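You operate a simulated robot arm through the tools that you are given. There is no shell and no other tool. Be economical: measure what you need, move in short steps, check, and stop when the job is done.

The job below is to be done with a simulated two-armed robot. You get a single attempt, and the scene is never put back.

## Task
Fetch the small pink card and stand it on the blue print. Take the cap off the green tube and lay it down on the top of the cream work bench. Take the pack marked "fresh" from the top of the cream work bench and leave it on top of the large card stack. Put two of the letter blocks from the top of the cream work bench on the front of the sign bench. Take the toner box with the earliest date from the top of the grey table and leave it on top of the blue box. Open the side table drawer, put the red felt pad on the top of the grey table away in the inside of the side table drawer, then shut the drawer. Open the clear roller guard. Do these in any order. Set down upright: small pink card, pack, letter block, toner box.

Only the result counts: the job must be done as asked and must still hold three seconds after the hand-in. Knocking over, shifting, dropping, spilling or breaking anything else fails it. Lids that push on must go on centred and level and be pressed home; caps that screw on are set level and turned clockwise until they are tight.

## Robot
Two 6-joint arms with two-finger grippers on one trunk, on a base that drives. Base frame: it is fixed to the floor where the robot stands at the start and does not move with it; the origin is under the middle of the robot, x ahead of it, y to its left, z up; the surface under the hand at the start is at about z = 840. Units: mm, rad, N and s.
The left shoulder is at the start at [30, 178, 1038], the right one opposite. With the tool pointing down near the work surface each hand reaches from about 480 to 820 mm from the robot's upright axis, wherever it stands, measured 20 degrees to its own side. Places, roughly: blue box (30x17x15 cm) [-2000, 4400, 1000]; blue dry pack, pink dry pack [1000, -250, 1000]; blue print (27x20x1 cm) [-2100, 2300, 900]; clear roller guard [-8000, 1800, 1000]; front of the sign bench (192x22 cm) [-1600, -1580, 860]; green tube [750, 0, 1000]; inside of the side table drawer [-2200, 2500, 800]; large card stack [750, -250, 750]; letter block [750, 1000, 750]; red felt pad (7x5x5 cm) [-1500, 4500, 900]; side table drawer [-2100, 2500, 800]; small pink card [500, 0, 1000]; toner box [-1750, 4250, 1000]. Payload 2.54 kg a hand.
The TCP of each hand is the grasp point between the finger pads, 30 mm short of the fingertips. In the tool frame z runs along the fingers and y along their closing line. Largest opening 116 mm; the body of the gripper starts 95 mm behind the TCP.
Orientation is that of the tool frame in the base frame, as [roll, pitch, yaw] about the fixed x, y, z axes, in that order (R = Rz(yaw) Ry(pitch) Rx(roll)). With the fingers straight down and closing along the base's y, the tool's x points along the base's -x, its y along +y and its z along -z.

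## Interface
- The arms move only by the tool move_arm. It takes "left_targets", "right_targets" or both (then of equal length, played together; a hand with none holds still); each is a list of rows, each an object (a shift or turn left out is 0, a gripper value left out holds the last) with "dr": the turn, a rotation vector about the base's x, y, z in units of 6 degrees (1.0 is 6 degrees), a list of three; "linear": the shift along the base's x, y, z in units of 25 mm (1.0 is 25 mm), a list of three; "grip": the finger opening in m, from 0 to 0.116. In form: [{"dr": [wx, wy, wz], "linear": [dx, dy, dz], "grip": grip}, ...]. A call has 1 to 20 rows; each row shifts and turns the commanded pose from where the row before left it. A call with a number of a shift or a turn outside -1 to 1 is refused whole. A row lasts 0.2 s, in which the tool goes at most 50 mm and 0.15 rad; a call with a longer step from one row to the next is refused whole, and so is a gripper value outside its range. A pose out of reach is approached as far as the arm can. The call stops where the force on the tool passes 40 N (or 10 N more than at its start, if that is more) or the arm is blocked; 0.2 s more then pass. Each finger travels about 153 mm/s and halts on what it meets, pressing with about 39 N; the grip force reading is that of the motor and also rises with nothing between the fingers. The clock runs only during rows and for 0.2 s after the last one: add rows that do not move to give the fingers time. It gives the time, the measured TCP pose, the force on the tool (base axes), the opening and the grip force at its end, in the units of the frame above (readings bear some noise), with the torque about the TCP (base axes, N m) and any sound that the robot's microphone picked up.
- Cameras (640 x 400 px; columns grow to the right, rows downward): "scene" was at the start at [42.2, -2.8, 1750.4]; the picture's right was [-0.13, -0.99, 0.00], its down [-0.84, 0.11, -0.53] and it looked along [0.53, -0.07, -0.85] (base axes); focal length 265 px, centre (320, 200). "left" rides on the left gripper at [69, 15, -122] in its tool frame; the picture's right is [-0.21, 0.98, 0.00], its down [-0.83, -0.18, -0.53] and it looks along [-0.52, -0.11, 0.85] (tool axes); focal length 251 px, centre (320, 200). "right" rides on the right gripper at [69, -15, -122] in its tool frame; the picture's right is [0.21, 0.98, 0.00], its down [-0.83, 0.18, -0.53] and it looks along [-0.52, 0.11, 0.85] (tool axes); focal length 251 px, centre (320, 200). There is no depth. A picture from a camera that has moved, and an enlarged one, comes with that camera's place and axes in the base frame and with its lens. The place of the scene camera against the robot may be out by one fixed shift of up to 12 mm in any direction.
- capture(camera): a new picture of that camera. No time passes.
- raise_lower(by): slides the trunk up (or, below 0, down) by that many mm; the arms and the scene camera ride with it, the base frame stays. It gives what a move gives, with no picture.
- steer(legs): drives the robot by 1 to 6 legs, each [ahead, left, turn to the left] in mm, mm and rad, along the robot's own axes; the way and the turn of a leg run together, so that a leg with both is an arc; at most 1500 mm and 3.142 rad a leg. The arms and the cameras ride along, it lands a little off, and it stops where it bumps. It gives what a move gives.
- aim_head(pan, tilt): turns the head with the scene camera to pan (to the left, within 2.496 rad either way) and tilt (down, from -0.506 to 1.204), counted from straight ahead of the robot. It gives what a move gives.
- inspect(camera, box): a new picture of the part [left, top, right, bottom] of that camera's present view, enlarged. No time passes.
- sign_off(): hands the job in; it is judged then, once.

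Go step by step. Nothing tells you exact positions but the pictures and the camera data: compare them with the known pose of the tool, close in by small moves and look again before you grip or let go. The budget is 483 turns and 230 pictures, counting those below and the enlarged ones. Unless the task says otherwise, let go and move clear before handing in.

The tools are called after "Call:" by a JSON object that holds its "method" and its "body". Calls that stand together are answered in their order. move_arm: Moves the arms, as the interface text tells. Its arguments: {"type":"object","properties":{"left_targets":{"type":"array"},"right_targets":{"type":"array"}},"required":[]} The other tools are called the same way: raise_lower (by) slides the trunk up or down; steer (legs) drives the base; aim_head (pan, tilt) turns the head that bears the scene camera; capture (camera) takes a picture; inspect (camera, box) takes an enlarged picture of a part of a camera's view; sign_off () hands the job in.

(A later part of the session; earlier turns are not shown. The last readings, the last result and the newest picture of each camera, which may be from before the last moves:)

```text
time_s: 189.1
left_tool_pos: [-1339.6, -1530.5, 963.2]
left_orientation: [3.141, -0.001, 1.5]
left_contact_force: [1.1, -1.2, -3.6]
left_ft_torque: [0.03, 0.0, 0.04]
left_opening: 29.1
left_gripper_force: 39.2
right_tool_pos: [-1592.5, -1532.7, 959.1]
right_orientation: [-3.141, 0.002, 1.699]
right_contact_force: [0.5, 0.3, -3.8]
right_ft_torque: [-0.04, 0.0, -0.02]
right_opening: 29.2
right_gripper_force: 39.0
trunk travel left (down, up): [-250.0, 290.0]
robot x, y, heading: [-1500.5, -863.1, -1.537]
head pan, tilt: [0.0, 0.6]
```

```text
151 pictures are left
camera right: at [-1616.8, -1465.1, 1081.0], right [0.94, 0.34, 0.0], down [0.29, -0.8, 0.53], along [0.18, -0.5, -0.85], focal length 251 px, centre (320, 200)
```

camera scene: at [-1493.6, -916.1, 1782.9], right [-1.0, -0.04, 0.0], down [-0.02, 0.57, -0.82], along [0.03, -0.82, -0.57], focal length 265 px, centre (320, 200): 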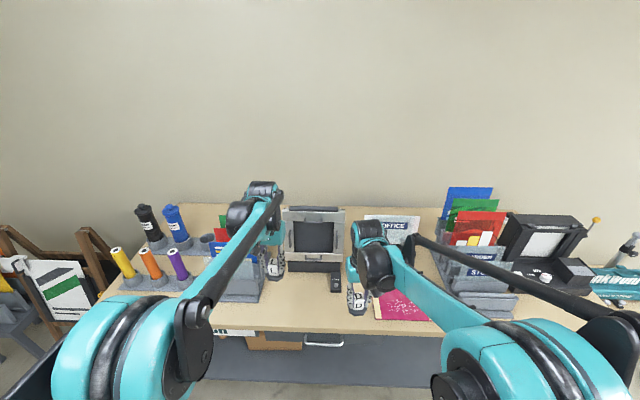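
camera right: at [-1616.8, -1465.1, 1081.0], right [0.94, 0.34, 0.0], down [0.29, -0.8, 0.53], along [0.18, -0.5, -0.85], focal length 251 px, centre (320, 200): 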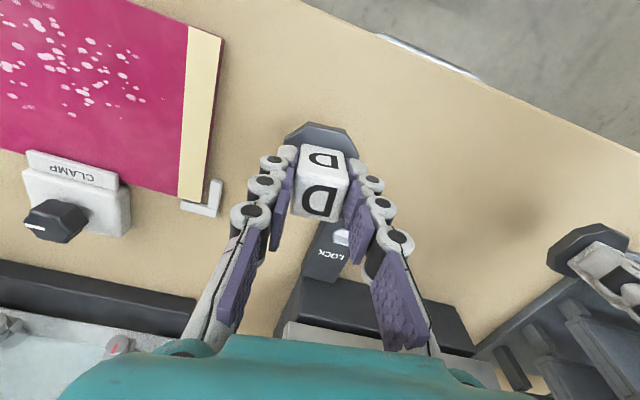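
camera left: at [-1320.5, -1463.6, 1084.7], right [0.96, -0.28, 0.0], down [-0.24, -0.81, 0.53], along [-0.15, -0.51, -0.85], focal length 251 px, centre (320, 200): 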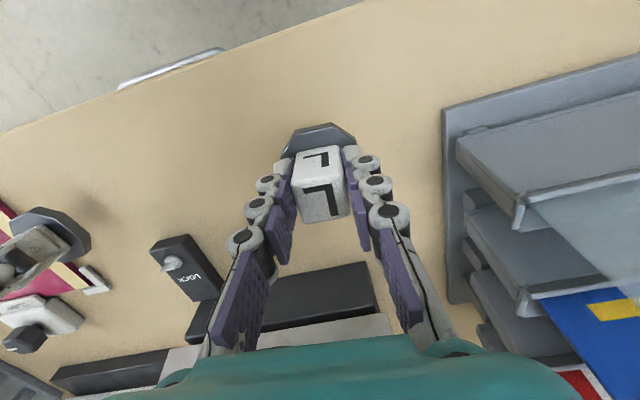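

Both spots are clear. I'll lower toward contact.

Call:
{"method": "move_arm", "body": {"left_targets": [{"linear": [0, 0, -0.8]}, {"linear": [0, 0, -0.6]}, {"linear": [0, 0, -0.3]}, {}], "right_targets": [{"linear": [0, 0, -0.7]}, {"linear": [0, 0, -0.6]}, {"linear": [0, 0, -0.3]}, {}]}}

Call:
{"method": "move_arm", "body": {"left_targets": [{"linear": [0, 0, -0.1]}, {"linear": [0, 0, -0.1]}]}}

Call:
{"method": "move_arm", "body": {"right_targets": [{"linear": [0, 0, -0.1]}, {"linear": [0, 0, -0.1]}]}}

```text
time_s: 190.1
left_tool_pos: [-1340.5, -1530.6, 919.3]
left_orientation: [-3.139, -0.001, 1.502]
left_contact_force: [-0.1, -0.1, -3.8]
left_ft_torque: [0.02, -0.02, 0.03]
left_opening: 29.1
left_gripper_force: 38.6
right_tool_pos: [-1590.0, -1532.2, 919.3]
right_orientation: [-3.139, 0.001, 1.698]
right_contact_force: [0.2, 0.4, -4.2]
right_ft_torque: [0.01, 0.03, -0.03]
right_opening: 29.4
right_gripper_force: 39.0
trunk travel left (down, up): [-250.0, 290.0]
robot x, y, heading: [-1500.8, -866.2, -1.533]
head pan, tilt: [0.0, 0.6]
```

```text
time_s: 190.7
left_tool_pos: [-1340.3, -1530.6, 914.0]
left_orientation: [-3.141, 0.0, 1.501]
left_contact_force: [-0.1, 0.7, -3.0]
left_ft_torque: [0.02, 0.0, 0.02]
left_opening: 29.3
left_gripper_force: 39.1
right_tool_pos: [-1590.8, -1532.6, 917.8]
right_orientation: [-3.139, -0.001, 1.697]
right_contact_force: [0.3, 0.0, -4.9]
right_ft_torque: [0.0, 0.0, -0.02]
right_opening: 29.3
right_gripper_force: 38.6
trunk travel left (down, up): [-250.0, 290.0]
robot x, y, heading: [-1500.8, -862.8, -1.534]
head pan, tilt: [0.0, 0.6]
```

```text
time_s: 191.3
left_tool_pos: [-1340.5, -1529.9, 914.4]
left_orientation: [-3.142, 0.001, 1.501]
left_contact_force: [-0.6, -0.1, -4.1]
left_ft_torque: [0.03, 0.01, -0.01]
left_opening: 29.3
left_gripper_force: 38.9
right_tool_pos: [-1590.6, -1531.2, 913.9]
right_orientation: [-3.14, 0.0, 1.698]
right_contact_force: [0.0, -0.8, -3.8]
right_ft_torque: [0.02, 0.03, 0.03]
right_opening: 29.1
right_gripper_force: 38.7
trunk travel left (down, up): [-250.0, 290.0]
robot x, y, heading: [-1498.7, -860.8, -1.538]
head pan, tilt: [0.0, 0.6]
```

Call:
{"method": "move_arm", "body": {"left_targets": [{"linear": [0, 0, -0.1]}, {"linear": [0, 0, -0.06]}], "right_targets": [{"linear": [0, 0, -0.1]}, {"linear": [0, 0, -0.06]}]}}

Call:
{"method": "move_arm", "body": {"left_targets": [{"linear": [0, 0, -0.06]}], "right_targets": [{"linear": [0, 0, -0.06]}]}}

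```text
time_s: 191.9
left_tool_pos: [-1338.6, -1530.3, 912.6]
left_orientation: [-3.14, 0.002, 1.501]
left_contact_force: [0.7, -0.4, -4.2]
left_ft_torque: [0.03, 0.01, -0.01]
left_opening: 29.5
left_gripper_force: 39.5
right_tool_pos: [-1591.4, -1531.1, 911.3]
right_orientation: [-3.141, 0.004, 1.697]
right_contact_force: [-1.3, -7.4, 26.9]
right_ft_torque: [-0.28, 0.01, -0.01]
right_opening: 29.6
right_gripper_force: 39.0
trunk travel left (down, up): [-250.0, 290.0]
robot x, y, heading: [-1501.3, -865.0, -1.535]
head pan, tilt: [0.0, 0.6]
```

```text
time_s: 192.3
left_tool_pos: [-1339.8, -1529.1, 910.3]
left_orientation: [3.141, 0.002, 1.5]
left_contact_force: [0.2, -1.7, 2.7]
left_ft_torque: [0.06, 0.04, 0.0]
left_opening: 29.1
left_gripper_force: 38.8
right_tool_pos: [-1590.8, -1532.3, 911.2]
right_orientation: [-3.139, 0.002, 1.698]
right_contact_force: [-0.8, -7.3, 27.5]
right_ft_torque: [-0.12, 0.03, 0.05]
right_opening: 29.5
right_gripper_force: 39.4
trunk travel left (down, up): [-250.0, 290.0]
robot x, y, heading: [-1499.2, -866.1, -1.537]
head pan, tilt: [0.0, 0.6]
```

Both are in contact. I'll release them and lift away.

Call:
{"method": "move_arm", "body": {"left_targets": [{}, {"grip": 0.04}, {"grip": 0.055}, {}, {"linear": [0, 0, 0.5]}, {"linear": [0, 0, 1]}, {"linear": [0, 0, 1]}, {"linear": [0, 0, 1]}, {"linear": [0, 0, 1]}, {"linear": [0, 0, 1]}, {"linear": [0, 0, 1]}], "right_targets": [{"linear": [0, 0, 0.05]}, {"grip": 0.04}, {"grip": 0.055}, {}, {"linear": [0, 0, 0.5]}, {"linear": [0, 0, 1]}, {"linear": [0, 0, 1]}, {"linear": [0, 0, 1]}, {"linear": [0, 0, 1]}, {"linear": [0, 0, 1]}, {"linear": [0, 0, 1]}]}}

Call:
{"method": "capture", "body": {"camera": "left"}}

Call:
{"method": "capture", "body": {"camera": "right"}}

```text
time_s: 194.7
left_tool_pos: [-1341.6, -1530.1, 1074.2]
left_orientation: [3.139, 0.001, 1.501]
left_contact_force: [-0.4, -0.1, 0.3]
left_ft_torque: [-0.03, 0.04, 0.05]
left_opening: 54.9
left_gripper_force: 0.1
right_tool_pos: [-1591.1, -1531.3, 1072.1]
right_orientation: [-3.141, 0.002, 1.698]
right_contact_force: [-0.8, -0.1, 0.3]
right_ft_torque: [0.0, 0.01, -0.01]
right_opening: 54.9
right_gripper_force: 0.0
trunk travel left (down, up): [-250.0, 290.0]
robot x, y, heading: [-1500.5, -862.6, -1.533]
head pan, tilt: [0.0, 0.6]
```

```text
150 pictures are left
camera left: at [-1321.7, -1461.5, 1196.3], right [0.96, -0.28, 0.0], down [-0.24, -0.81, 0.53], along [-0.15, -0.51, -0.84], focal length 251 px, centre (320, 200)
```

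left: 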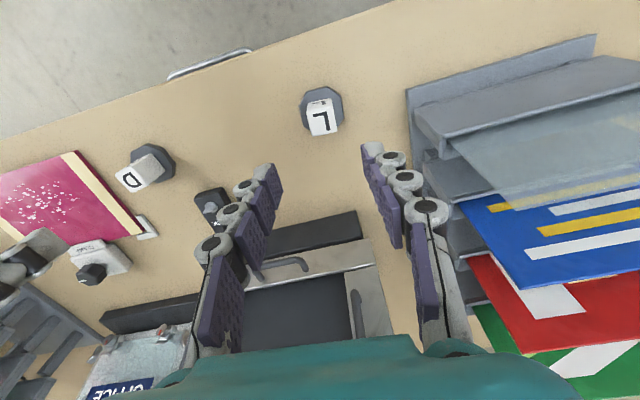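

```text
149 pictures are left
camera right: at [-1616.2, -1464.6, 1194.9], right [0.94, 0.34, 0.0], down [0.29, -0.8, 0.54], along [0.18, -0.5, -0.84], focal length 251 px, centre (320, 200)
```

right: 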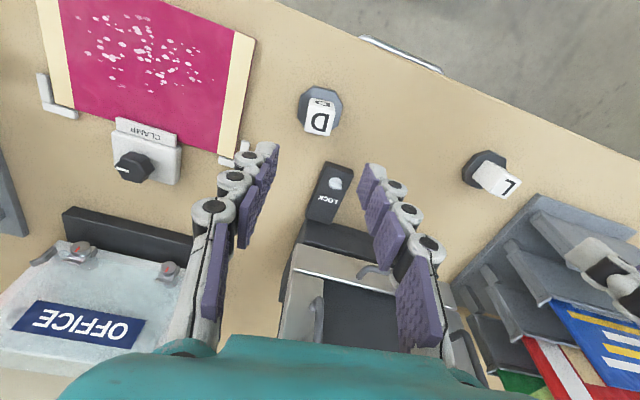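

Both blocks are standing. Now I'll go back to the cream bench for the pink STAFF card.

Call:
{"method": "move_arm", "body": {"left_targets": [{"linear": [0, 1, 1]}, {"linear": [0, 1, 1]}, {"linear": [0, 1, 1]}, {"linear": [0, 1, 1], "dr": [0, 0, 0.9], "grip": 0.116}], "right_targets": [{"linear": [0, 1, 1]}, {"linear": [0, 1, 1]}, {"linear": [0, 1, 1]}, {"linear": [0, 1, 1], "dr": [0, 0, -0.9], "grip": 0.07}]}}

Call:
{"method": "steer", "body": {"legs": [[-870, 0, 0], [0, 0, 1.535], [1350, 0, 0]]}}

Call:
{"method": "aim_head", "body": {"pan": -0.1, "tilt": 0.95}}

Call:
{"method": "capture", "body": {"camera": "scene"}}

Call:
{"method": "capture", "body": {"camera": "right"}}

```text
time_s: 195.7
left_tool_pos: [-1342.4, -1426.8, 1175.9]
left_orientation: [3.14, 0.002, 1.596]
left_contact_force: [0.3, 0.0, 0.2]
left_ft_torque: [-0.04, 0.01, -0.03]
left_opening: 115.7
left_gripper_force: 0.0
right_tool_pos: [-1592.7, -1428.9, 1173.2]
right_orientation: [-3.14, 0.003, 1.603]
right_contact_force: [-0.8, 1.2, 0.1]
right_ft_torque: [-0.05, 0.03, 0.01]
right_opening: 70.1
right_gripper_force: 0.1
trunk travel left (down, up): [-250.0, 290.0]
robot x, y, heading: [-1497.2, -862.7, -1.531]
head pan, tilt: [0.0, 0.6]
```

```text
time_s: 210.3
left_tool_pos: [393.3, 34.6, 1173.0]
left_orientation: [3.141, -0.001, 3.068]
left_contact_force: [0.8, -0.6, -1.3]
left_ft_torque: [-0.02, 0.02, -0.01]
left_opening: 115.9
left_gripper_force: 0.0
right_tool_pos: [371.2, -213.9, 1171.1]
right_orientation: [-3.14, 0.002, 3.076]
right_contact_force: [-0.6, 0.4, 0.8]
right_ft_torque: [0.01, 0.03, 0.0]
right_opening: 70.1
right_gripper_force: 0.0
trunk travel left (down, up): [-250.0, 290.0]
robot x, y, heading: [-186.4, -67.3, -0.064]
head pan, tilt: [0.0, 0.6]
```

```text
time_s: 211.2
left_tool_pos: [393.0, 35.8, 1174.5]
left_orientation: [3.14, 0.0, 3.068]
left_contact_force: [0.6, 0.1, -0.7]
left_ft_torque: [-0.01, -0.02, -0.04]
left_opening: 115.9
left_gripper_force: 0.0
right_tool_pos: [372.0, -213.5, 1172.3]
right_orientation: [-3.14, 0.002, 3.078]
right_contact_force: [0.7, -0.8, 0.0]
right_ft_torque: [0.01, -0.02, 0.0]
right_opening: 70.1
right_gripper_force: 0.1
trunk travel left (down, up): [-250.0, 290.0]
robot x, y, heading: [-186.8, -67.6, -0.063]
head pan, tilt: [-0.099, 0.949]
```

```text
148 pictures are left
camera scene: at [-140.2, -71.1, 1754.7], right [-0.16, -0.99, 0.0], down [-0.8, 0.13, -0.58], along [0.58, -0.09, -0.81], focal length 265 px, centre (320, 200)
```

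scene: 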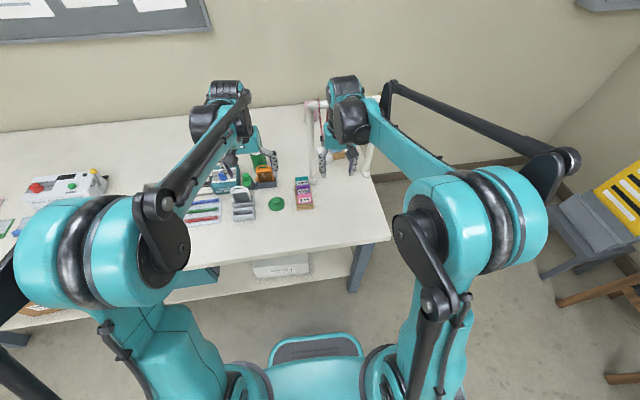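

```text
147 pictures are left
camera right: at [300.8, -224.6, 1293.7], right [-0.15, 0.99, 0.0], down [0.84, 0.13, 0.53], along [0.53, 0.08, -0.85], focal length 251 px, centre (320, 200)
```

right: 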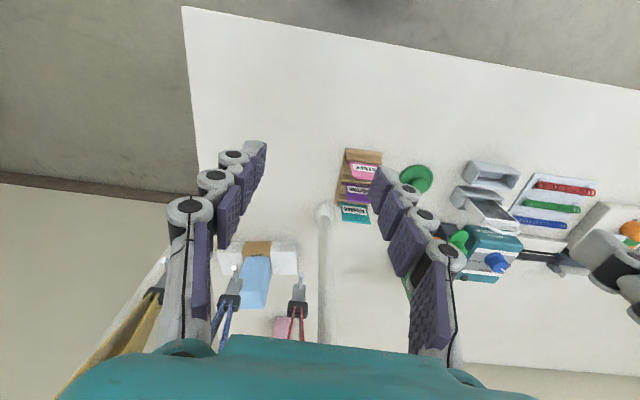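

The STAFF card stands in the front slot of the wooden holder. I'll rotate the right hand 90° so that it pinches front-to-back, and move above it.

Call:
{"method": "move_arm", "body": {"right_targets": [{"linear": [0.35, 0.3, -0.3], "dr": [0, 0, -1]}, {"linear": [0.35, 0.3, -0.3], "dr": [0, 0, -1]}, {"linear": [0.35, 0.3, -0.3], "dr": [0, 0, -1]}, {"linear": [0.35, 0.3, -0.3], "dr": [0, 0, -1]}, {"linear": [0.35, 0.3, -0.3], "dr": [0, 0, -1]}, {"linear": [0.35, 0.3, -0.3], "dr": [0, 0, -1]}, {"linear": [0.35, 0.3, -0.3], "dr": [0, 0, -1]}, {"linear": [0.35, 0.3, -0.3], "dr": [0, 0, -1]}, {"linear": [0.35, 0.3, -0.3], "dr": [0, 0, -1]}, {"linear": [0.35, 0.3, -0.3], "dr": [0, 0, -1]}, {"linear": [0.35, 0.3, -0.3], "dr": [0, 0, -1]}, {"linear": [0.35, 0.3, -0.3], "dr": [0, 0, -1]}, {"linear": [0.4, 0.3, -0.3], "dr": [0, 0, -1]}, {"dr": [0, 0, -1]}, {"dr": [0, 0, -0.4]}, {}]}}

Call:
{"method": "capture", "body": {"camera": "right"}}

```text
time_s: 214.6
left_tool_pos: [393.0, 34.7, 1172.6]
left_orientation: [3.139, 0.0, 3.068]
left_contact_force: [1.6, 0.0, 0.1]
left_ft_torque: [0.01, -0.03, 0.02]
left_opening: 116.1
left_gripper_force: 0.1
right_tool_pos: [487.8, -117.9, 1073.4]
right_orientation: [-3.139, 0.001, 1.568]
right_contact_force: [-0.3, 0.4, 0.8]
right_ft_torque: [0.01, 0.01, 0.01]
right_opening: 70.0
right_gripper_force: 0.1
trunk travel left (down, up): [-250.0, 290.0]
robot x, y, heading: [-186.4, -67.6, -0.063]
head pan, tilt: [-0.099, 0.949]
```

```text
146 pictures are left
camera right: at [471.4, -47.5, 1196.0], right [0.98, 0.21, 0.0], down [0.18, -0.83, 0.53], along [0.11, -0.52, -0.85], focal length 251 px, centre (320, 200)
```

right: 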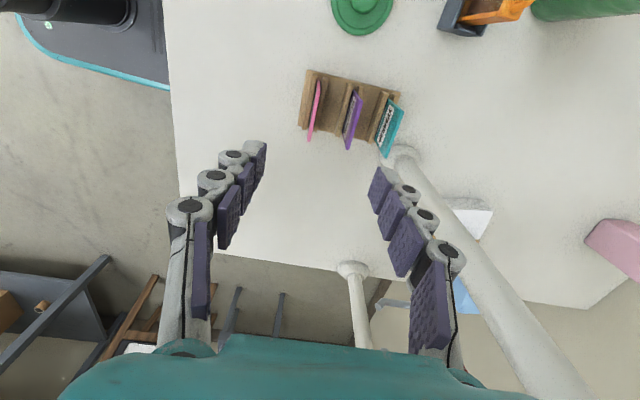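

Call:
{"method": "inspect", "body": {"camera": "right", "box": [280, 55, 420, 165]}}

Call:
{"method": "inspect", "body": {"camera": "scene", "box": [240, 160, 340, 230]}}

```text
3.64 times, centred on (350, 110) of right
camera zoom: at [471.4, -47.5, 1196.0], right [0.98, 0.21, 0.0], down [0.18, -0.83, 0.53], along [0.11, -0.52, -0.85], focal length 914 px, centre (211, 527)
```

zoom: 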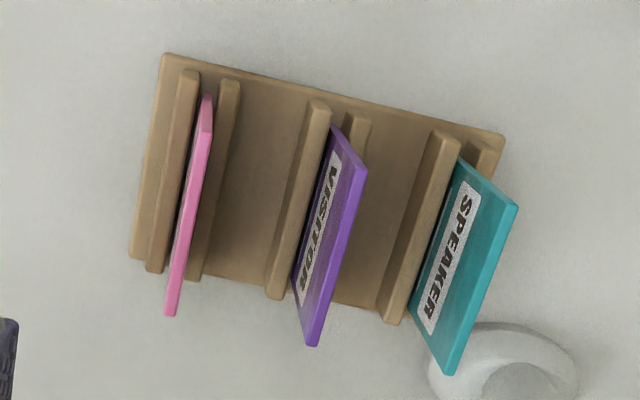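

```text
5.71 times, centred on (290, 195) of scene
camera zoom: at [-140.3, -71.1, 1754.6], right [-0.16, -0.99, 0.0], down [-0.8, 0.13, -0.58], along [0.57, -0.09, -0.81], focal length 1514 px, centre (491, 229)
```

zoom: 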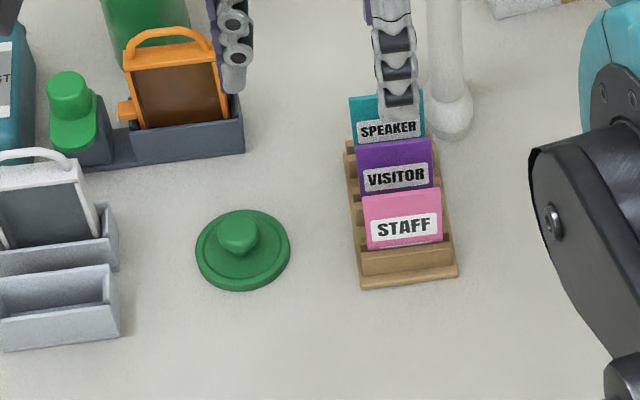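

The card's plane is x≈478, y −146..−90, with its top near z 910. I'll narrow the opening and descend partly.

Call:
{"method": "move_arm", "body": {"right_targets": [{"linear": [-0.4, 0, -0.6], "grip": 0.05}, {"linear": [0, 0, -0.8]}, {"linear": [0, 0, -0.8]}, {"linear": [0, 0, -0.8]}, {"linear": [0, 0, -0.8]}, {}]}}

Call:
{"method": "inspect", "body": {"camera": "right", "box": [230, 70, 410, 230]}}

```text
time_s: 216.0
left_tool_pos: [392.8, 34.1, 1173.9]
left_orientation: [3.14, 0.002, 3.069]
left_contact_force: [-0.5, -0.6, 1.1]
left_ft_torque: [0.0, -0.02, 0.03]
left_opening: 116.3
left_gripper_force: 0.0
right_tool_pos: [476.7, -116.1, 977.4]
right_orientation: [-3.14, 0.001, 1.57]
right_contact_force: [0.3, -0.2, -0.1]
right_ft_torque: [0.06, 0.02, -0.01]
right_opening: 50.2
right_gripper_force: 0.0
trunk travel left (down, up): [-250.0, 290.0]
robot x, y, heading: [-187.1, -70.5, -0.062]
head pan, tilt: [-0.099, 0.949]
```

```text
2.50 times, centred on (320, 150) of right
camera zoom: at [460.4, -46.7, 1101.2], right [0.98, 0.21, 0.0], down [0.18, -0.83, 0.53], along [0.11, -0.52, -0.84], focal length 629 px, centre (320, 325)
```

zoom: 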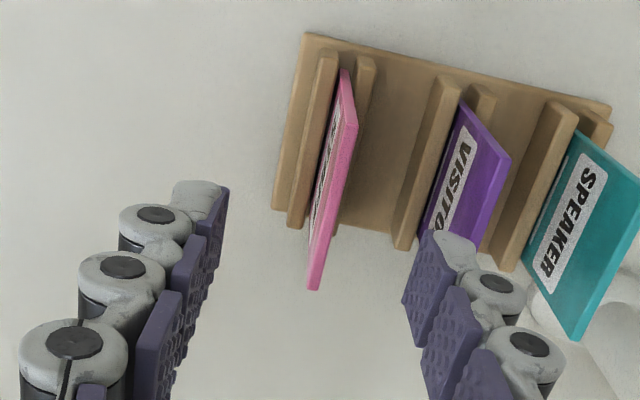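

Call:
{"method": "move_arm", "body": {"right_targets": [{"linear": [0.13, -0.16, -0.8]}, {"linear": [0, 0, -0.8]}, {"linear": [0, 0, -0.8]}, {"linear": [0, 0, -0.5]}, {}]}}

Call:
{"method": "inspect", "body": {"camera": "right", "box": [230, 70, 410, 230]}}

```text
time_s: 217.2
left_tool_pos: [394.0, 35.1, 1173.6]
left_orientation: [3.14, 0.0, 3.069]
left_contact_force: [-0.3, 0.6, 0.3]
left_ft_torque: [0.0, 0.0, 0.0]
left_opening: 116.1
left_gripper_force: 0.2
right_tool_pos: [480.1, -119.7, 906.4]
right_orientation: [-3.141, 0.001, 1.568]
right_contact_force: [0.5, 0.8, -0.5]
right_ft_torque: [-0.01, -0.02, 0.04]
right_opening: 50.0
right_gripper_force: 0.0
trunk travel left (down, up): [-250.0, 290.0]
robot x, y, heading: [-184.9, -65.8, -0.061]
head pan, tilt: [-0.099, 0.949]
```

```text
2.50 times, centred on (320, 150) of right
camera zoom: at [464.1, -50.3, 1028.2], right [0.98, 0.21, 0.0], down [0.18, -0.83, 0.53], along [0.11, -0.52, -0.84], focal length 629 px, centre (320, 325)
```

zoom: 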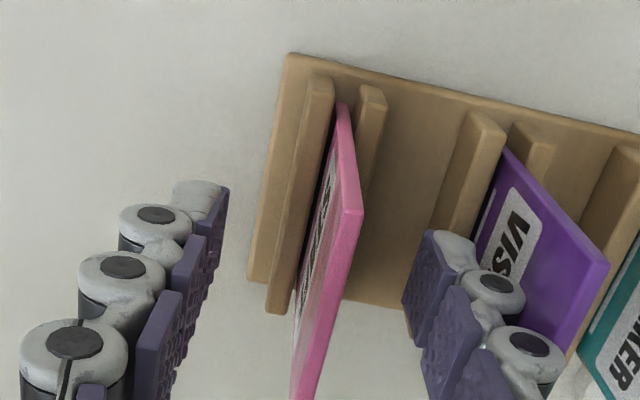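

The fingers straddle the card. I'll close and lift gently.

Call:
{"method": "move_arm", "body": {"right_targets": [{"linear": [0.06, 0, 0]}, {"grip": 0.03}, {"grip": 0.015}, {"grip": 0.0}, {"grip": 0.0}, {}, {"linear": [0, 0, 0.2]}, {"linear": [0, 0, 0.4]}, {"linear": [0, 0, 0.6]}, {"linear": [0, 0, 0.8]}, {"linear": [0, 0, 1]}, {"linear": [0, 0, 1]}]}}

Call:
{"method": "capture", "body": {"camera": "right"}}

Call:
{"method": "inspect", "body": {"camera": "scene", "box": [240, 100, 370, 230]}}

```text
time_s: 219.8
left_tool_pos: [393.5, 34.9, 1174.4]
left_orientation: [3.138, 0.0, 3.069]
left_contact_force: [-0.7, 0.1, -0.5]
left_ft_torque: [0.01, 0.02, -0.02]
left_opening: 116.1
left_gripper_force: 0.1
right_tool_pos: [482.1, -120.5, 1008.7]
right_orientation: [-3.14, 0.001, 1.569]
right_contact_force: [-1.0, -0.4, -0.2]
right_ft_torque: [-0.01, -0.02, 0.0]
right_opening: 6.0
right_gripper_force: 31.7
trunk travel left (down, up): [-250.0, 290.0]
robot x, y, heading: [-180.9, -67.4, -0.065]
head pan, tilt: [-0.099, 0.949]
```

```text
141 pictures are left
camera right: at [466.3, -50.8, 1131.1], right [0.98, 0.21, 0.0], down [0.18, -0.83, 0.53], along [0.11, -0.52, -0.84], focal length 251 px, centre (320, 200)
```

right: 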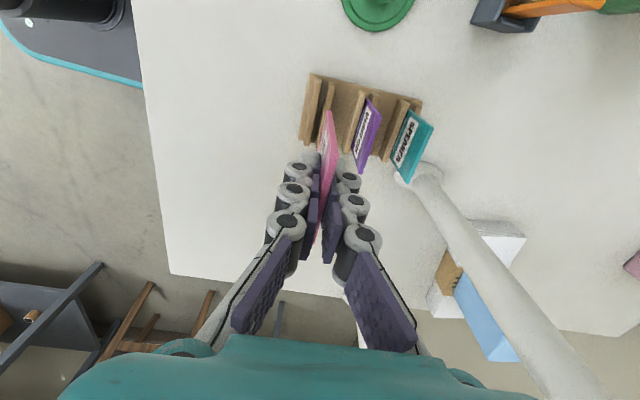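

```text
3.08 times, centred on (305, 165) of scene
camera zoom: at [-140.8, -71.1, 1754.6], right [-0.16, -0.99, 0.0], down [-0.8, 0.13, -0.58], along [0.57, -0.09, -0.81], focal length 815 px, centre (366, 308)
```

zoom: 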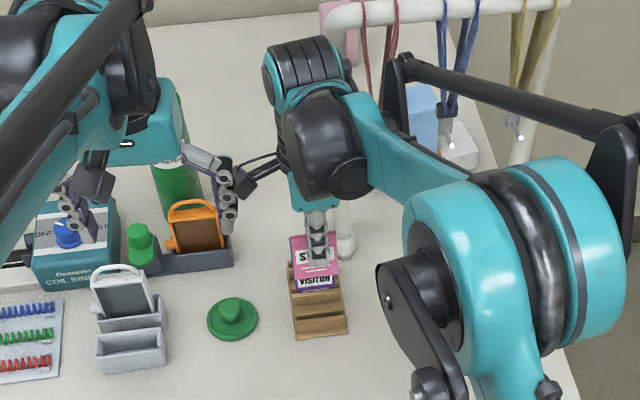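

The card is held (6 mm thick). I'll keep it in the right hand and do the drawer work with the left hand first, so the standing card isn't shaken later. I'll raise it and back away.

Call:
{"method": "move_arm", "body": {"right_targets": [{"linear": [-0.6, 0, 1]}, {"linear": [-0.6, 0, 1]}, {"linear": [-0.6, 0, 1]}, {"linear": [-0.6, 0, 1]}, {"linear": [-0.6, 0, 1]}, {"linear": [-0.6, -0.3, 1]}]}}

Call:
{"method": "steer", "body": {"legs": [[-900, 0, 0], [0, 0, 1.63], [1100, 0, 0]]}}

Call:
{"method": "aim_head", "body": {"pan": 0.7, "tilt": 0.5}}

Call:
{"method": "capture", "body": {"camera": "scene"}}

```text
time_s: 220.8
left_tool_pos: [389.5, 35.4, 1173.0]
left_orientation: [3.138, -0.009, 3.061]
left_contact_force: [-0.2, 0.0, 0.0]
left_ft_torque: [0.04, -0.07, 0.0]
left_opening: 116.0
left_gripper_force: 0.0
right_tool_pos: [421.7, -123.2, 1112.7]
right_orientation: [3.137, 0.003, 1.56]
right_contact_force: [0.1, -0.5, 0.5]
right_ft_torque: [0.01, 0.0, -0.01]
right_opening: 6.3
right_gripper_force: 31.2
trunk travel left (down, up): [-250.0, 290.0]
robot x, y, heading: [-186.4, -67.8, -0.064]
head pan, tilt: [-0.099, 0.949]
stopped in row 5 (left hand): the force on the tool passed its limit at 54 N (the readings are from after the stop); the commanded pose is now the measured one
```

```text
time_s: 234.8
left_tool_pos: [-1201.0, 1681.7, 1174.2]
left_orientation: [-3.141, -0.009, -1.594]
left_contact_force: [0.6, 0.0, -0.7]
left_ft_torque: [-0.04, 0.03, -0.03]
left_opening: 116.1
left_gripper_force: 0.0
right_tool_pos: [-1045.8, 1723.5, 1112.1]
right_orientation: [3.139, 0.004, -3.095]
right_contact_force: [0.6, -0.4, 0.3]
right_ft_torque: [-0.02, 0.0, 0.01]
right_opening: 6.0
right_gripper_force: 31.4
trunk travel left (down, up): [-250.0, 290.0]
robot x, y, heading: [-1065.0, 1108.9, 1.566]
head pan, tilt: [-0.099, 0.949]
```

```text
time_s: 236.0
left_tool_pos: [-1200.9, 1681.6, 1173.7]
left_orientation: [3.141, -0.01, -1.595]
left_contact_force: [0.4, 0.0, -0.6]
left_ft_torque: [-0.02, -0.01, -0.03]
left_opening: 116.1
left_gripper_force: 0.0
right_tool_pos: [-1045.7, 1723.0, 1111.7]
right_orientation: [3.139, 0.003, -3.099]
right_contact_force: [-0.3, 1.0, -1.0]
right_ft_torque: [-0.02, -0.01, 0.0]
right_opening: 6.2
right_gripper_force: 31.4
trunk travel left (down, up): [-250.0, 290.0]
robot x, y, heading: [-1066.1, 1109.2, 1.565]
head pan, tilt: [0.7, 0.499]
```

```text
139 pictures are left
camera scene: at [-1120.7, 1159.1, 1792.1], right [0.77, 0.64, 0.0], down [0.31, -0.37, -0.88], along [-0.56, 0.67, -0.48], focal length 265 px, centre (320, 200)
```

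scene: 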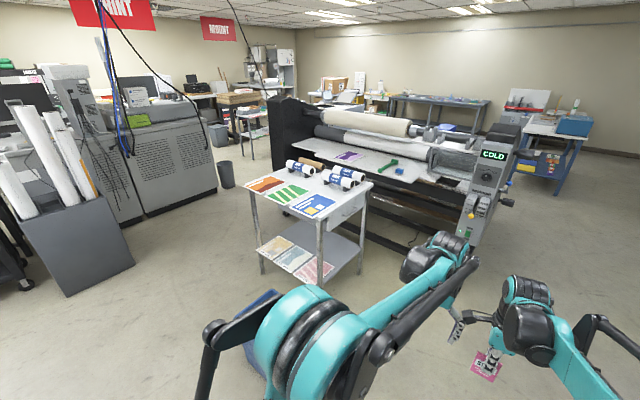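

The hands brushed each other, but the card is still held. I'll zoom in on the side table.

Call:
{"method": "inspect", "body": {"camera": "scene", "box": [235, 145, 385, 295]}}

Call:
{"method": "inspect", "body": {"camera": "scene", "box": [430, 230, 570, 390]}}

Call:
{"method": "inspect", "body": {"camera": "scene", "box": [490, 80, 640, 190]}}

```text
2.67 times, centred on (310, 220) of scene
camera zoom: at [-1120.7, 1159.1, 1792.1], right [0.77, 0.64, 0.0], down [0.31, -0.37, -0.88], along [-0.56, 0.67, -0.48], focal length 706 px, centre (347, 147)
```

zoom: 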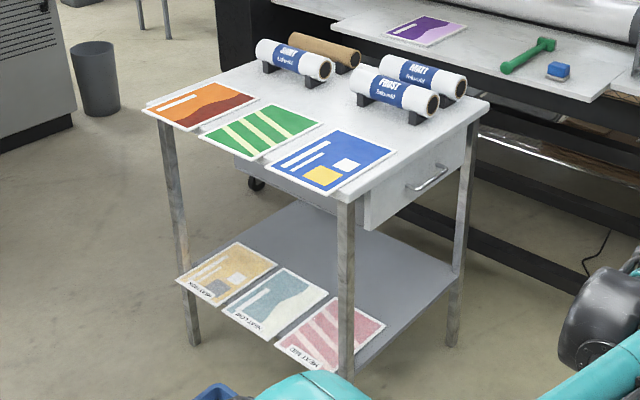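

```text
2.50 times, centred on (500, 310) of scene
camera zoom: at [-1120.7, 1159.1, 1792.1], right [0.77, 0.64, 0.0], down [0.31, -0.37, -0.88], along [-0.56, 0.67, -0.48], focal length 662 px, centre (-130, -75)
```

zoom: 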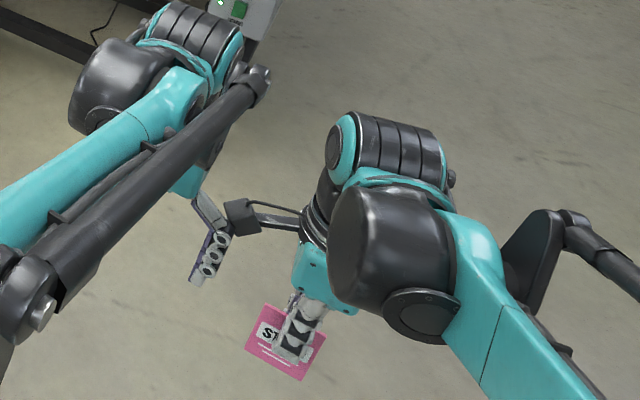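

```text
3.64 times, centred on (565, 135) of scene
camera zoom: at [-1120.7, 1159.1, 1792.1], right [0.77, 0.64, 0.0], down [0.31, -0.37, -0.88], along [-0.56, 0.67, -0.48], focal length 963 px, centre (-571, 436)
```

zoom: 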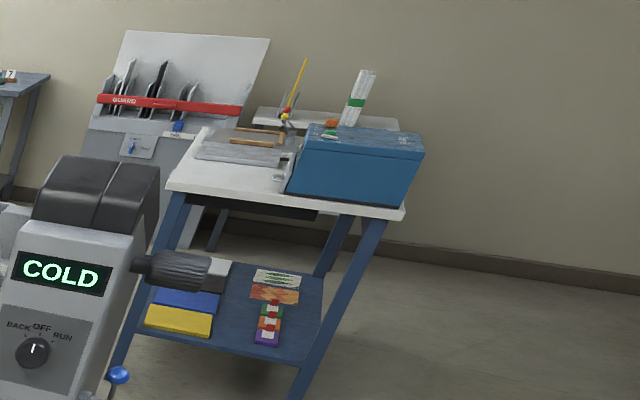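

The drawer faces +x with its bar handle near (-2000,2560,793), and the blue print is at the near corner, around (-2150,2325). I'll spread the hands apart, then drive round to face the drawer.

Call:
{"method": "move_arm", "body": {"right_targets": [{"linear": [1, 0, 0]}, {"linear": [1, 0, 0]}, {"linear": [1, 0, 0]}, {"linear": [1, 0, 0]}, {"linear": [1, 0, 0]}, {"linear": [1, 0, 0.5]}]}}

Call:
{"method": "steer", "body": {"legs": [[1250, 0, 0], [0, 0, 1.576], [0, -250, 0]]}}

Call:
{"method": "aim_head", "body": {"pan": 0.0, "tilt": 0.6}}

Call:
{"method": "capture", "body": {"camera": "scene"}}

```text
time_s: 237.4
left_tool_pos: [-1200.3, 1680.7, 1174.3]
left_orientation: [3.139, -0.01, -1.594]
left_contact_force: [-0.7, -0.2, 0.5]
left_ft_torque: [0.04, 0.03, 0.0]
left_opening: 116.2
left_gripper_force: 0.1
right_tool_pos: [-895.5, 1723.1, 1124.5]
right_orientation: [3.137, 0.001, -3.095]
right_contact_force: [-0.3, -0.3, -0.2]
right_ft_torque: [0.03, 0.05, 0.0]
right_opening: 6.0
right_gripper_force: 31.9
trunk travel left (down, up): [-250.0, 290.0]
robot x, y, heading: [-1064.7, 1111.4, 1.569]
head pan, tilt: [0.7, 0.499]
```

```text
time_s: 243.5
left_tool_pos: [-1208.8, 2920.9, 1174.6]
left_orientation: [3.139, -0.015, -1.581]
left_contact_force: [-0.1, -0.9, -0.4]
left_ft_torque: [0.03, 0.01, 0.0]
left_opening: 116.1
left_gripper_force: 0.1
right_tool_pos: [-905.8, 2970.0, 1125.1]
right_orientation: [3.137, 0.004, -3.085]
right_contact_force: [-0.1, -0.3, -0.4]
right_ft_torque: [-0.01, 0.01, 0.02]
right_opening: 5.9
right_gripper_force: 31.7
trunk travel left (down, up): [-250.0, 290.0]
robot x, y, heading: [-1063.8, 2358.5, 1.577]
head pan, tilt: [0.7, 0.499]
stopped in leg 1: the force on the tool passed its limit at 48 N (the readings are from after the stop); the commanded pose is now the measured one
```

```text
time_s: 244.5
left_tool_pos: [-1208.8, 2921.9, 1173.9]
left_orientation: [3.139, -0.013, -1.581]
left_contact_force: [0.5, 0.8, 0.1]
left_ft_torque: [0.02, 0.05, 0.01]
left_opening: 116.0
left_gripper_force: 0.0
right_tool_pos: [-905.2, 2969.2, 1124.7]
right_orientation: [3.137, 0.004, -3.085]
right_contact_force: [1.4, -0.4, -0.6]
right_ft_torque: [0.0, 0.0, -0.02]
right_opening: 6.0
right_gripper_force: 31.7
trunk travel left (down, up): [-250.0, 290.0]
robot x, y, heading: [-1067.8, 2361.1, 1.576]
head pan, tilt: [0.0, 0.6]
```

```text
135 pictures are left
camera scene: at [-1064.4, 2422.6, 1783.0], right [1.0, 0.01, 0.0], down [0.0, -0.56, -0.83], along [-0.01, 0.82, -0.56], focal length 265 px, centre (320, 200)
```

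scene: 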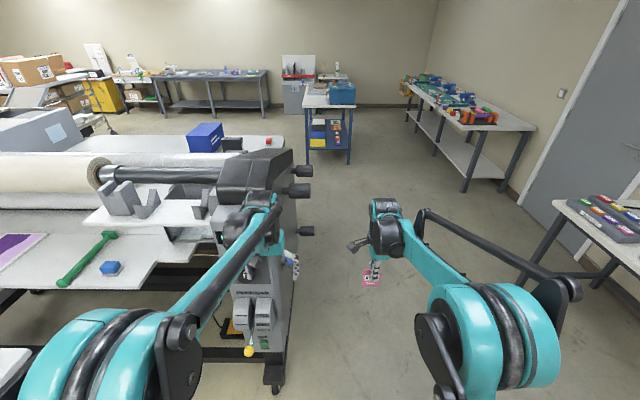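

The left hand touched the laminator's end panel and the base stopped. I'll back away and check that nothing was disturbed.

Call:
{"method": "steer", "body": {"legs": [[-200, 0, 0]]}}

Call:
{"method": "aim_head", "body": {"pan": 0.2, "tilt": 0.6}}

Call:
{"method": "capture", "body": {"camera": "scene"}}

Call:
{"method": "inspect", "body": {"camera": "scene", "box": [180, 80, 380, 330]}}

```text
time_s: 246.1
left_tool_pos: [-1208.5, 2720.8, 1175.3]
left_orientation: [3.141, -0.014, -1.579]
left_contact_force: [0.5, 0.0, 0.2]
left_ft_torque: [0.05, -0.02, 0.0]
left_opening: 115.9
left_gripper_force: 0.0
right_tool_pos: [-904.7, 2768.3, 1125.9]
right_orientation: [3.137, 0.005, -3.08]
right_contact_force: [-0.3, -0.1, 0.0]
right_ft_torque: [0.02, -0.01, 0.0]
right_opening: 5.9
right_gripper_force: 31.6
trunk travel left (down, up): [-250.0, 290.0]
robot x, y, heading: [-1061.7, 2159.0, 1.575]
head pan, tilt: [0.0, 0.6]
```

```text
time_s: 246.9
left_tool_pos: [-1208.0, 2722.2, 1174.5]
left_orientation: [3.14, -0.015, -1.58]
left_contact_force: [-0.5, -0.1, -0.1]
left_ft_torque: [-0.01, 0.01, 0.01]
left_opening: 116.0
left_gripper_force: 0.1
right_tool_pos: [-904.4, 2769.4, 1125.3]
right_orientation: [3.137, 0.003, -3.082]
right_contact_force: [0.0, -0.4, 0.1]
right_ft_torque: [-0.01, 0.0, 0.02]
right_opening: 6.2
right_gripper_force: 31.9
trunk travel left (down, up): [-250.0, 290.0]
robot x, y, heading: [-1063.2, 2153.6, 1.583]
head pan, tilt: [0.201, 0.6]
```

```text
134 pictures are left
camera scene: at [-1080.3, 2220.7, 1783.0], right [0.98, 0.21, 0.0], down [0.12, -0.55, -0.82], along [-0.17, 0.81, -0.57], focal length 265 px, centre (320, 200)
```

scene: 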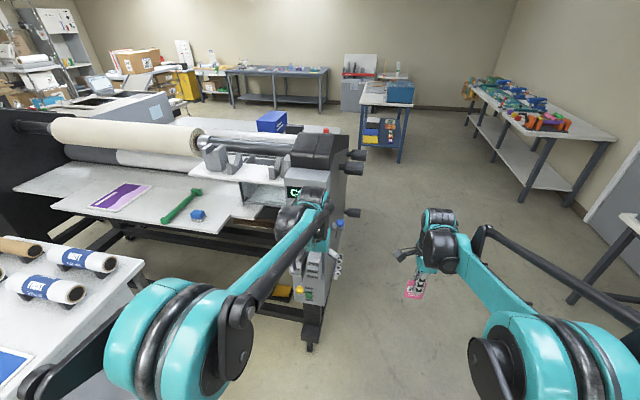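

```text
1.60 times, centred on (280, 205) of scene
camera zoom: at [-1080.3, 2220.7, 1783.0], right [0.98, 0.21, 0.0], down [0.12, -0.55, -0.82], along [-0.17, 0.81, -0.57], focal length 424 px, centre (384, 192)
```

zoom: 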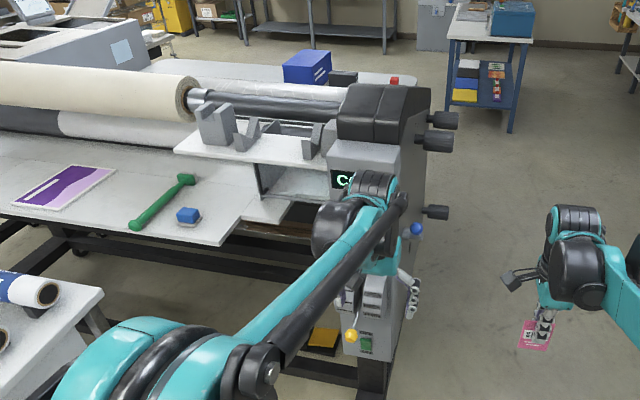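

Nothing appears disturbed. I'll turn left here and approach the drawer.

Call:
{"method": "steer", "body": {"legs": [[0, 0, 1.56], [0, -340, 0]]}}

Call:
{"method": "aim_head", "body": {"pan": 0.0, "tilt": 0.75}}

Call:
{"method": "capture", "body": {"camera": "scene"}}

```text
time_s: 252.9
left_tool_pos: [-1632.8, 2350.2, 1174.5]
left_orientation: [3.139, -0.013, -0.005]
left_contact_force: [0.0, 0.9, -0.1]
left_ft_torque: [-0.02, -0.01, -0.03]
left_opening: 115.9
left_gripper_force: 0.2
right_tool_pos: [-1682.6, 2653.9, 1125.4]
right_orientation: [3.138, 0.002, -1.508]
right_contact_force: [1.1, 0.7, -0.3]
right_ft_torque: [-0.05, 0.0, 0.01]
right_opening: 5.7
right_gripper_force: 31.4
trunk travel left (down, up): [-250.0, 290.0]
robot x, y, heading: [-1071.2, 2491.5, -3.133]
head pan, tilt: [0.201, 0.6]
```

```text
time_s: 253.6
left_tool_pos: [-1632.9, 2348.1, 1174.2]
left_orientation: [3.139, -0.016, -0.006]
left_contact_force: [-0.5, -0.2, 0.3]
left_ft_torque: [0.01, 0.01, 0.02]
left_opening: 115.8
left_gripper_force: 0.1
right_tool_pos: [-1682.2, 2651.5, 1124.6]
right_orientation: [3.136, 0.003, -1.509]
right_contact_force: [-0.6, 0.1, -0.5]
right_ft_torque: [0.01, 0.0, -0.02]
right_opening: 5.8
right_gripper_force: 32.1
trunk travel left (down, up): [-250.0, 290.0]
robot x, y, heading: [-1070.4, 2495.0, -3.128]
head pan, tilt: [0.0, 0.75]
```

```text
132 pictures are left
camera scene: at [-1119.4, 2499.3, 1770.2], right [-0.01, 1.0, 0.0], down [0.68, 0.01, -0.73], along [-0.73, -0.01, -0.68], focal length 265 px, centre (320, 200)
```

scene: 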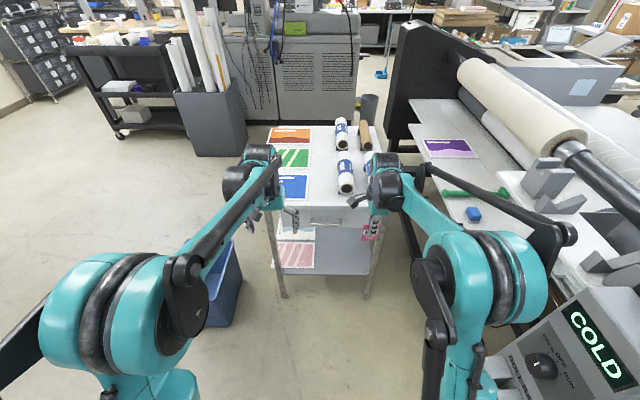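

Call:
{"method": "inspect", "body": {"camera": "scene", "box": [240, 110, 410, 250]}}

Call:
{"method": "capture", "body": {"camera": "left"}}

```text
2.86 times, centred on (325, 180) of scene
camera zoom: at [-1119.4, 2499.3, 1770.2], right [-0.01, 1.0, 0.0], down [0.68, 0.01, -0.73], along [-0.73, -0.01, -0.68], focal length 757 px, centre (306, 257)
```

zoom: 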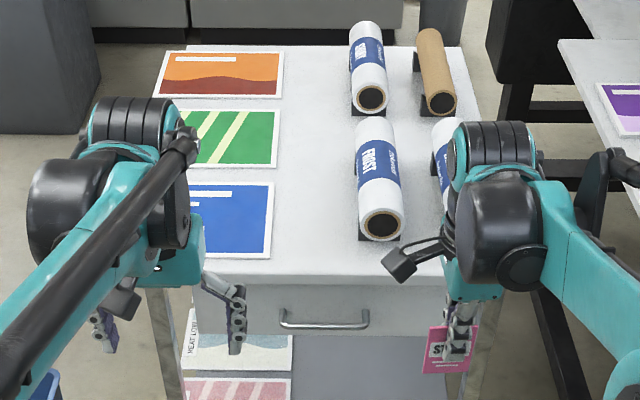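

```text
130 pictures are left
camera left: at [-1566.6, 2332.9, 1297.2], right [-0.22, -0.98, 0.0], down [-0.83, 0.19, 0.52], along [-0.51, 0.12, -0.85], focal length 251 px, centre (320, 200)
```

left: 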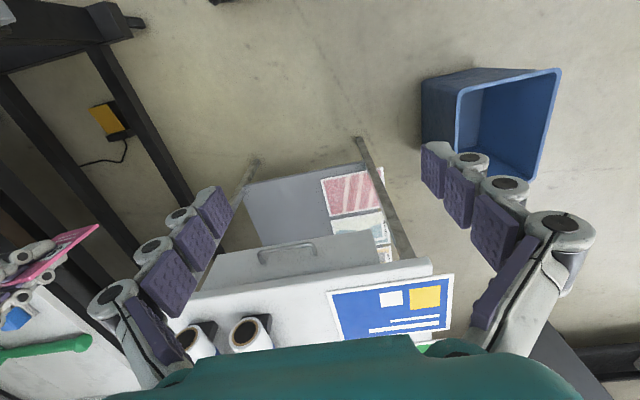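

The handle bar centre is about (-2005,2518,800). I'll lower the trunk, then turn the left hand horizontal with its fingers closing vertically.

Call:
{"method": "raise_lower", "body": {"by": -200}}

Call:
{"method": "move_arm", "body": {"left_targets": [{"dr": [0, 1, 0]}, {"dr": [0, 1, 0]}, {"dr": [0, 1, 0]}, {"dr": [0, 1, 0]}, {"dr": [0, 1, 0]}, {"dr": [0, 1, 0]}, {"dr": [0, 1, 0]}, {"dr": [0, 1, 0]}, {"dr": [0, 1, 0]}, {"dr": [0, 1, 0]}, {"dr": [0, 1, 0]}, {"dr": [0, 1, 0]}, {"dr": [0, 1, 0]}, {"dr": [0, 1, 0]}, {"dr": [0, 0.86, 0]}]}}

Call:
{"method": "move_arm", "body": {"left_targets": [{"dr": [-1, 0, 0]}, {"dr": [-1, 0, 0]}, {"dr": [-1, 0, 0]}, {"dr": [-1, 0, 0]}, {"dr": [-1, 0, 0]}, {"dr": [-1, 0, 0]}, {"dr": [-1, 0, 0]}, {"dr": [-1, 0, 0]}, {"dr": [-1, 0, 0]}, {"dr": [-1, 0, 0]}, {"dr": [-1, 0, 0]}, {"dr": [-1, 0, 0]}, {"dr": [-1, 0, 0]}, {"dr": [-1, 0, 0]}, {"dr": [-1, 0, 0]}]}}

Call:
{"method": "capture", "body": {"camera": "left"}}

```text
time_s: 255.8
left_tool_pos: [-1633.3, 2349.5, 975.2]
left_orientation: [3.141, -0.015, -0.005]
left_contact_force: [0.7, -0.2, 0.5]
left_ft_torque: [-0.01, -0.01, -0.02]
left_opening: 115.9
left_gripper_force: 0.0
right_tool_pos: [-1682.8, 2651.9, 925.3]
right_orientation: [3.135, 0.002, -1.507]
right_contact_force: [-0.8, -0.5, 0.4]
right_ft_torque: [0.01, -0.01, 0.03]
right_opening: 6.1
right_gripper_force: 31.6
trunk travel left (down, up): [-50.0, 490.0]
robot x, y, heading: [-1070.4, 2495.1, -3.132]
head pan, tilt: [0.0, 0.75]
```

```text
time_s: 259.0
left_tool_pos: [-1644.4, 2350.8, 1003.1]
left_orientation: [3.043, 1.53, -0.096]
left_contact_force: [-0.4, 0.1, -0.1]
left_ft_torque: [-0.02, 0.01, 0.0]
left_opening: 115.9
left_gripper_force: 0.0
left hand out of reach, approached as far as the arm can: row 14, 15
right_tool_pos: [-1684.4, 2652.6, 924.7]
right_orientation: [3.136, 0.003, -1.508]
right_contact_force: [0.3, -0.4, -1.1]
right_ft_torque: [-0.03, -0.01, 0.01]
right_opening: 5.9
right_gripper_force: 31.7
trunk travel left (down, up): [-50.0, 490.0]
robot x, y, heading: [-1066.9, 2488.7, -3.128]
head pan, tilt: [0.0, 0.75]
```

```text
time_s: 262.2
left_tool_pos: [-1647.7, 2350.0, 1010.4]
left_orientation: [1.572, -0.007, -1.541]
left_contact_force: [0.5, 0.3, 0.3]
left_ft_torque: [0.01, -0.01, 0.03]
left_opening: 116.2
left_gripper_force: 0.1
left hand out of reach, approached as far as the arm can: row 3, 11
right_tool_pos: [-1683.5, 2653.0, 924.4]
right_orientation: [3.136, 0.006, -1.508]
right_contact_force: [0.6, 0.1, -0.9]
right_ft_torque: [0.02, 0.04, -0.04]
right_opening: 6.2
right_gripper_force: 31.4
trunk travel left (down, up): [-50.0, 490.0]
robot x, y, heading: [-1070.3, 2494.0, -3.125]
head pan, tilt: [0.0, 0.75]
```

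```text
129 pictures are left
camera left: at [-1524.3, 2284.8, 1027.3], right [-0.01, 0.22, 0.98], down [0.51, 0.84, -0.19], along [-0.86, 0.5, -0.12], focal length 251 px, centre (320, 200)
```

left: 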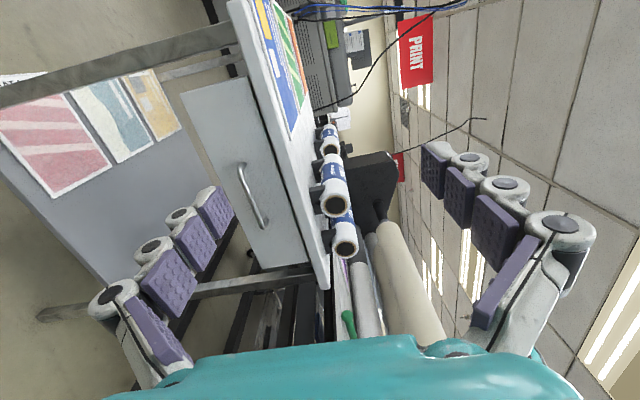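

Combining three views, the handle bar is at about (-1966,2500,838). I'll drive up 100 mm and bring the hand in front of it.

Call:
{"method": "steer", "body": {"legs": [[100, 0, 0]]}}

Call:
{"method": "move_arm", "body": {"left_targets": [{"linear": [0, 0.7, -0.9], "grip": 0.07}, {"linear": [0, 0.7, -0.9]}, {"linear": [-0.3, 0.7, -0.9]}, {"linear": [-0.5, 0.7, -0.9]}, {"linear": [-0.6, 0.7, -0.9]}, {"linear": [-0.6, 0.7, -0.9]}, {"linear": [-0.6, 0.8, -0.9]}, {"linear": [-0.6, 0.8, -0.6]}, {}]}}

Call:
{"method": "capture", "body": {"camera": "left"}}

```text
time_s: 263.4
left_tool_pos: [-1747.8, 2349.8, 1010.4]
left_orientation: [1.572, -0.004, -1.542]
left_contact_force: [-0.9, 0.1, -0.7]
left_ft_torque: [-0.02, 0.0, 0.02]
left_opening: 116.0
left_gripper_force: 0.1
right_tool_pos: [-1782.8, 2651.1, 923.6]
right_orientation: [3.14, 0.003, -1.51]
right_contact_force: [0.1, 0.0, -0.8]
right_ft_torque: [0.02, -0.08, 0.0]
right_opening: 6.0
right_gripper_force: 31.7
trunk travel left (down, up): [-50.0, 490.0]
robot x, y, heading: [-1166.5, 2493.5, -3.131]
head pan, tilt: [0.0, 0.75]
```

```text
time_s: 265.4
left_tool_pos: [-1861.3, 2505.4, 901.0]
left_orientation: [1.571, -0.006, -1.54]
left_contact_force: [0.1, 0.6, 0.4]
left_ft_torque: [-0.01, -0.02, -0.02]
left_opening: 70.0
left_gripper_force: 0.0
left hand out of reach, approached as far as the arm can: row 1, 2, 3, 4, 5, 6
right_tool_pos: [-1782.1, 2651.3, 925.3]
right_orientation: [3.136, 0.004, -1.507]
right_contact_force: [-0.5, 0.6, -0.4]
right_ft_torque: [0.0, -0.02, 0.0]
right_opening: 6.3
right_gripper_force: 32.0
trunk travel left (down, up): [-50.0, 490.0]
robot x, y, heading: [-1166.5, 2494.3, -3.126]
head pan, tilt: [0.0, 0.75]
```

```text
128 pictures are left
camera left: at [-1737.1, 2440.2, 917.3], right [-0.01, 0.22, 0.98], down [0.51, 0.84, -0.19], along [-0.86, 0.5, -0.12], focal length 251 px, centre (320, 200)
```

left: 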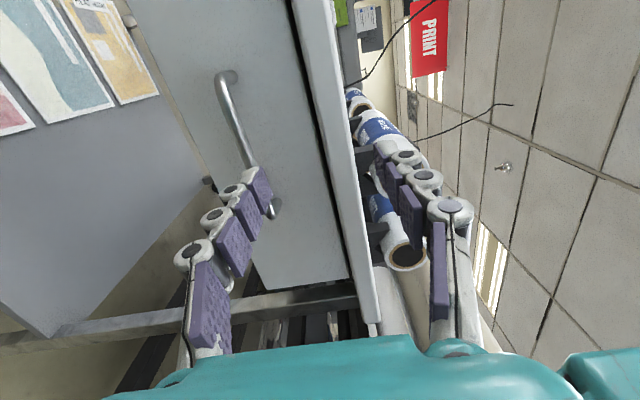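

The bar reads y 2441–2567, z 837. I'll go down to its level, then forward.

Call:
{"method": "move_arm", "body": {"left_targets": [{"linear": [0, 0, -0.9]}, {"linear": [0, 0, -0.9]}, {"linear": [0, 0, -0.76]}, {"linear": [-0.8, 0, 0]}, {"linear": [-0.8, 0, 0]}, {}]}}

Call:
{"method": "capture", "body": {"camera": "left"}}

```text
time_s: 266.8
left_tool_pos: [-1922.7, 2514.9, 851.3]
left_orientation: [1.571, -0.006, -1.543]
left_contact_force: [-0.6, 0.5, -0.1]
left_ft_torque: [0.0, 0.03, 0.01]
left_opening: 70.1
left_gripper_force: 0.0
left hand out of reach, approached as far as the arm can: row 1, 2, 3
right_tool_pos: [-1783.1, 2652.0, 924.8]
right_orientation: [3.136, 0.003, -1.509]
right_contact_force: [-0.6, -0.3, 0.4]
right_ft_torque: [-0.02, 0.01, -0.02]
right_opening: 6.0
right_gripper_force: 31.7
trunk travel left (down, up): [-50.0, 490.0]
robot x, y, heading: [-1166.8, 2491.5, -3.126]
head pan, tilt: [0.0, 0.75]
```

```text
127 pictures are left
camera left: at [-1798.9, 2449.3, 866.6], right [-0.01, 0.22, 0.98], down [0.51, 0.84, -0.19], along [-0.86, 0.5, -0.12], focal length 251 px, centre (320, 200)
```

left: 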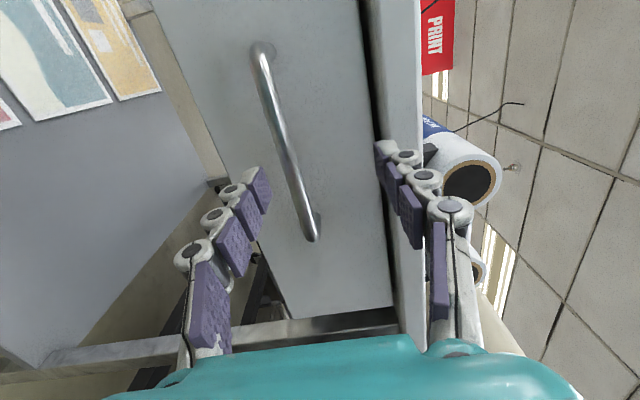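

Call:
{"method": "move_arm", "body": {"left_targets": [{"linear": [-0.3, -0.2, -0.35], "grip": 0.05}, {"linear": [-0.3, -0.2, -0.35]}, {}]}}

Call:
{"method": "capture", "body": {"camera": "left"}}

```text
time_s: 267.6
left_tool_pos: [-1937.6, 2505.3, 832.3]
left_orientation: [1.57, -0.005, -1.543]
left_contact_force: [-0.1, 1.1, 0.3]
left_ft_torque: [0.03, 0.01, 0.05]
left_opening: 49.8
left_gripper_force: 0.0
right_tool_pos: [-1781.9, 2651.2, 923.7]
right_orientation: [3.137, 0.004, -1.509]
right_contact_force: [-1.6, 0.2, -0.3]
right_ft_torque: [0.02, 0.01, 0.01]
right_opening: 5.8
right_gripper_force: 31.6
trunk travel left (down, up): [-50.0, 490.0]
robot x, y, heading: [-1168.2, 2494.4, -3.13]
head pan, tilt: [0.0, 0.75]
```

```text
126 pictures are left
camera left: at [-1813.5, 2439.4, 849.2], right [-0.01, 0.22, 0.98], down [0.51, 0.84, -0.19], along [-0.86, 0.5, -0.12], focal length 251 px, centre (320, 200)
```

left: 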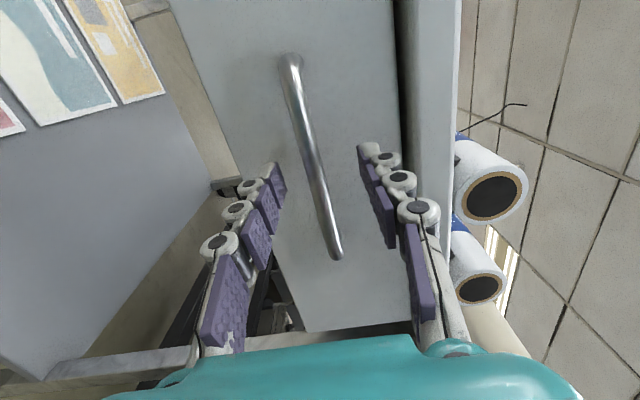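

Centred on the bar. I'll advance 18 mm and close.

Call:
{"method": "move_arm", "body": {"left_targets": [{"linear": [-0.7, 0, 0]}, {"grip": 0.03}, {"grip": 0.015}, {"grip": 0.005}, {"grip": 0.005}, {}]}}

```text
time_s: 268.9
left_tool_pos: [-1954.5, 2505.9, 832.8]
left_orientation: [1.573, -0.006, -1.541]
left_contact_force: [6.2, -0.9, -17.1]
left_ft_torque: [0.11, -0.18, 0.05]
left_opening: 16.3
left_gripper_force: 8.7
right_tool_pos: [-1782.6, 2652.4, 924.5]
right_orientation: [3.138, 0.004, -1.509]
right_contact_force: [-0.2, 0.8, -0.2]
right_ft_torque: [0.0, 0.0, -0.02]
right_opening: 5.9
right_gripper_force: 31.4
trunk travel left (down, up): [-50.0, 490.0]
robot x, y, heading: [-1170.2, 2492.5, -3.131]
head pan, tilt: [0.0, 0.75]
```

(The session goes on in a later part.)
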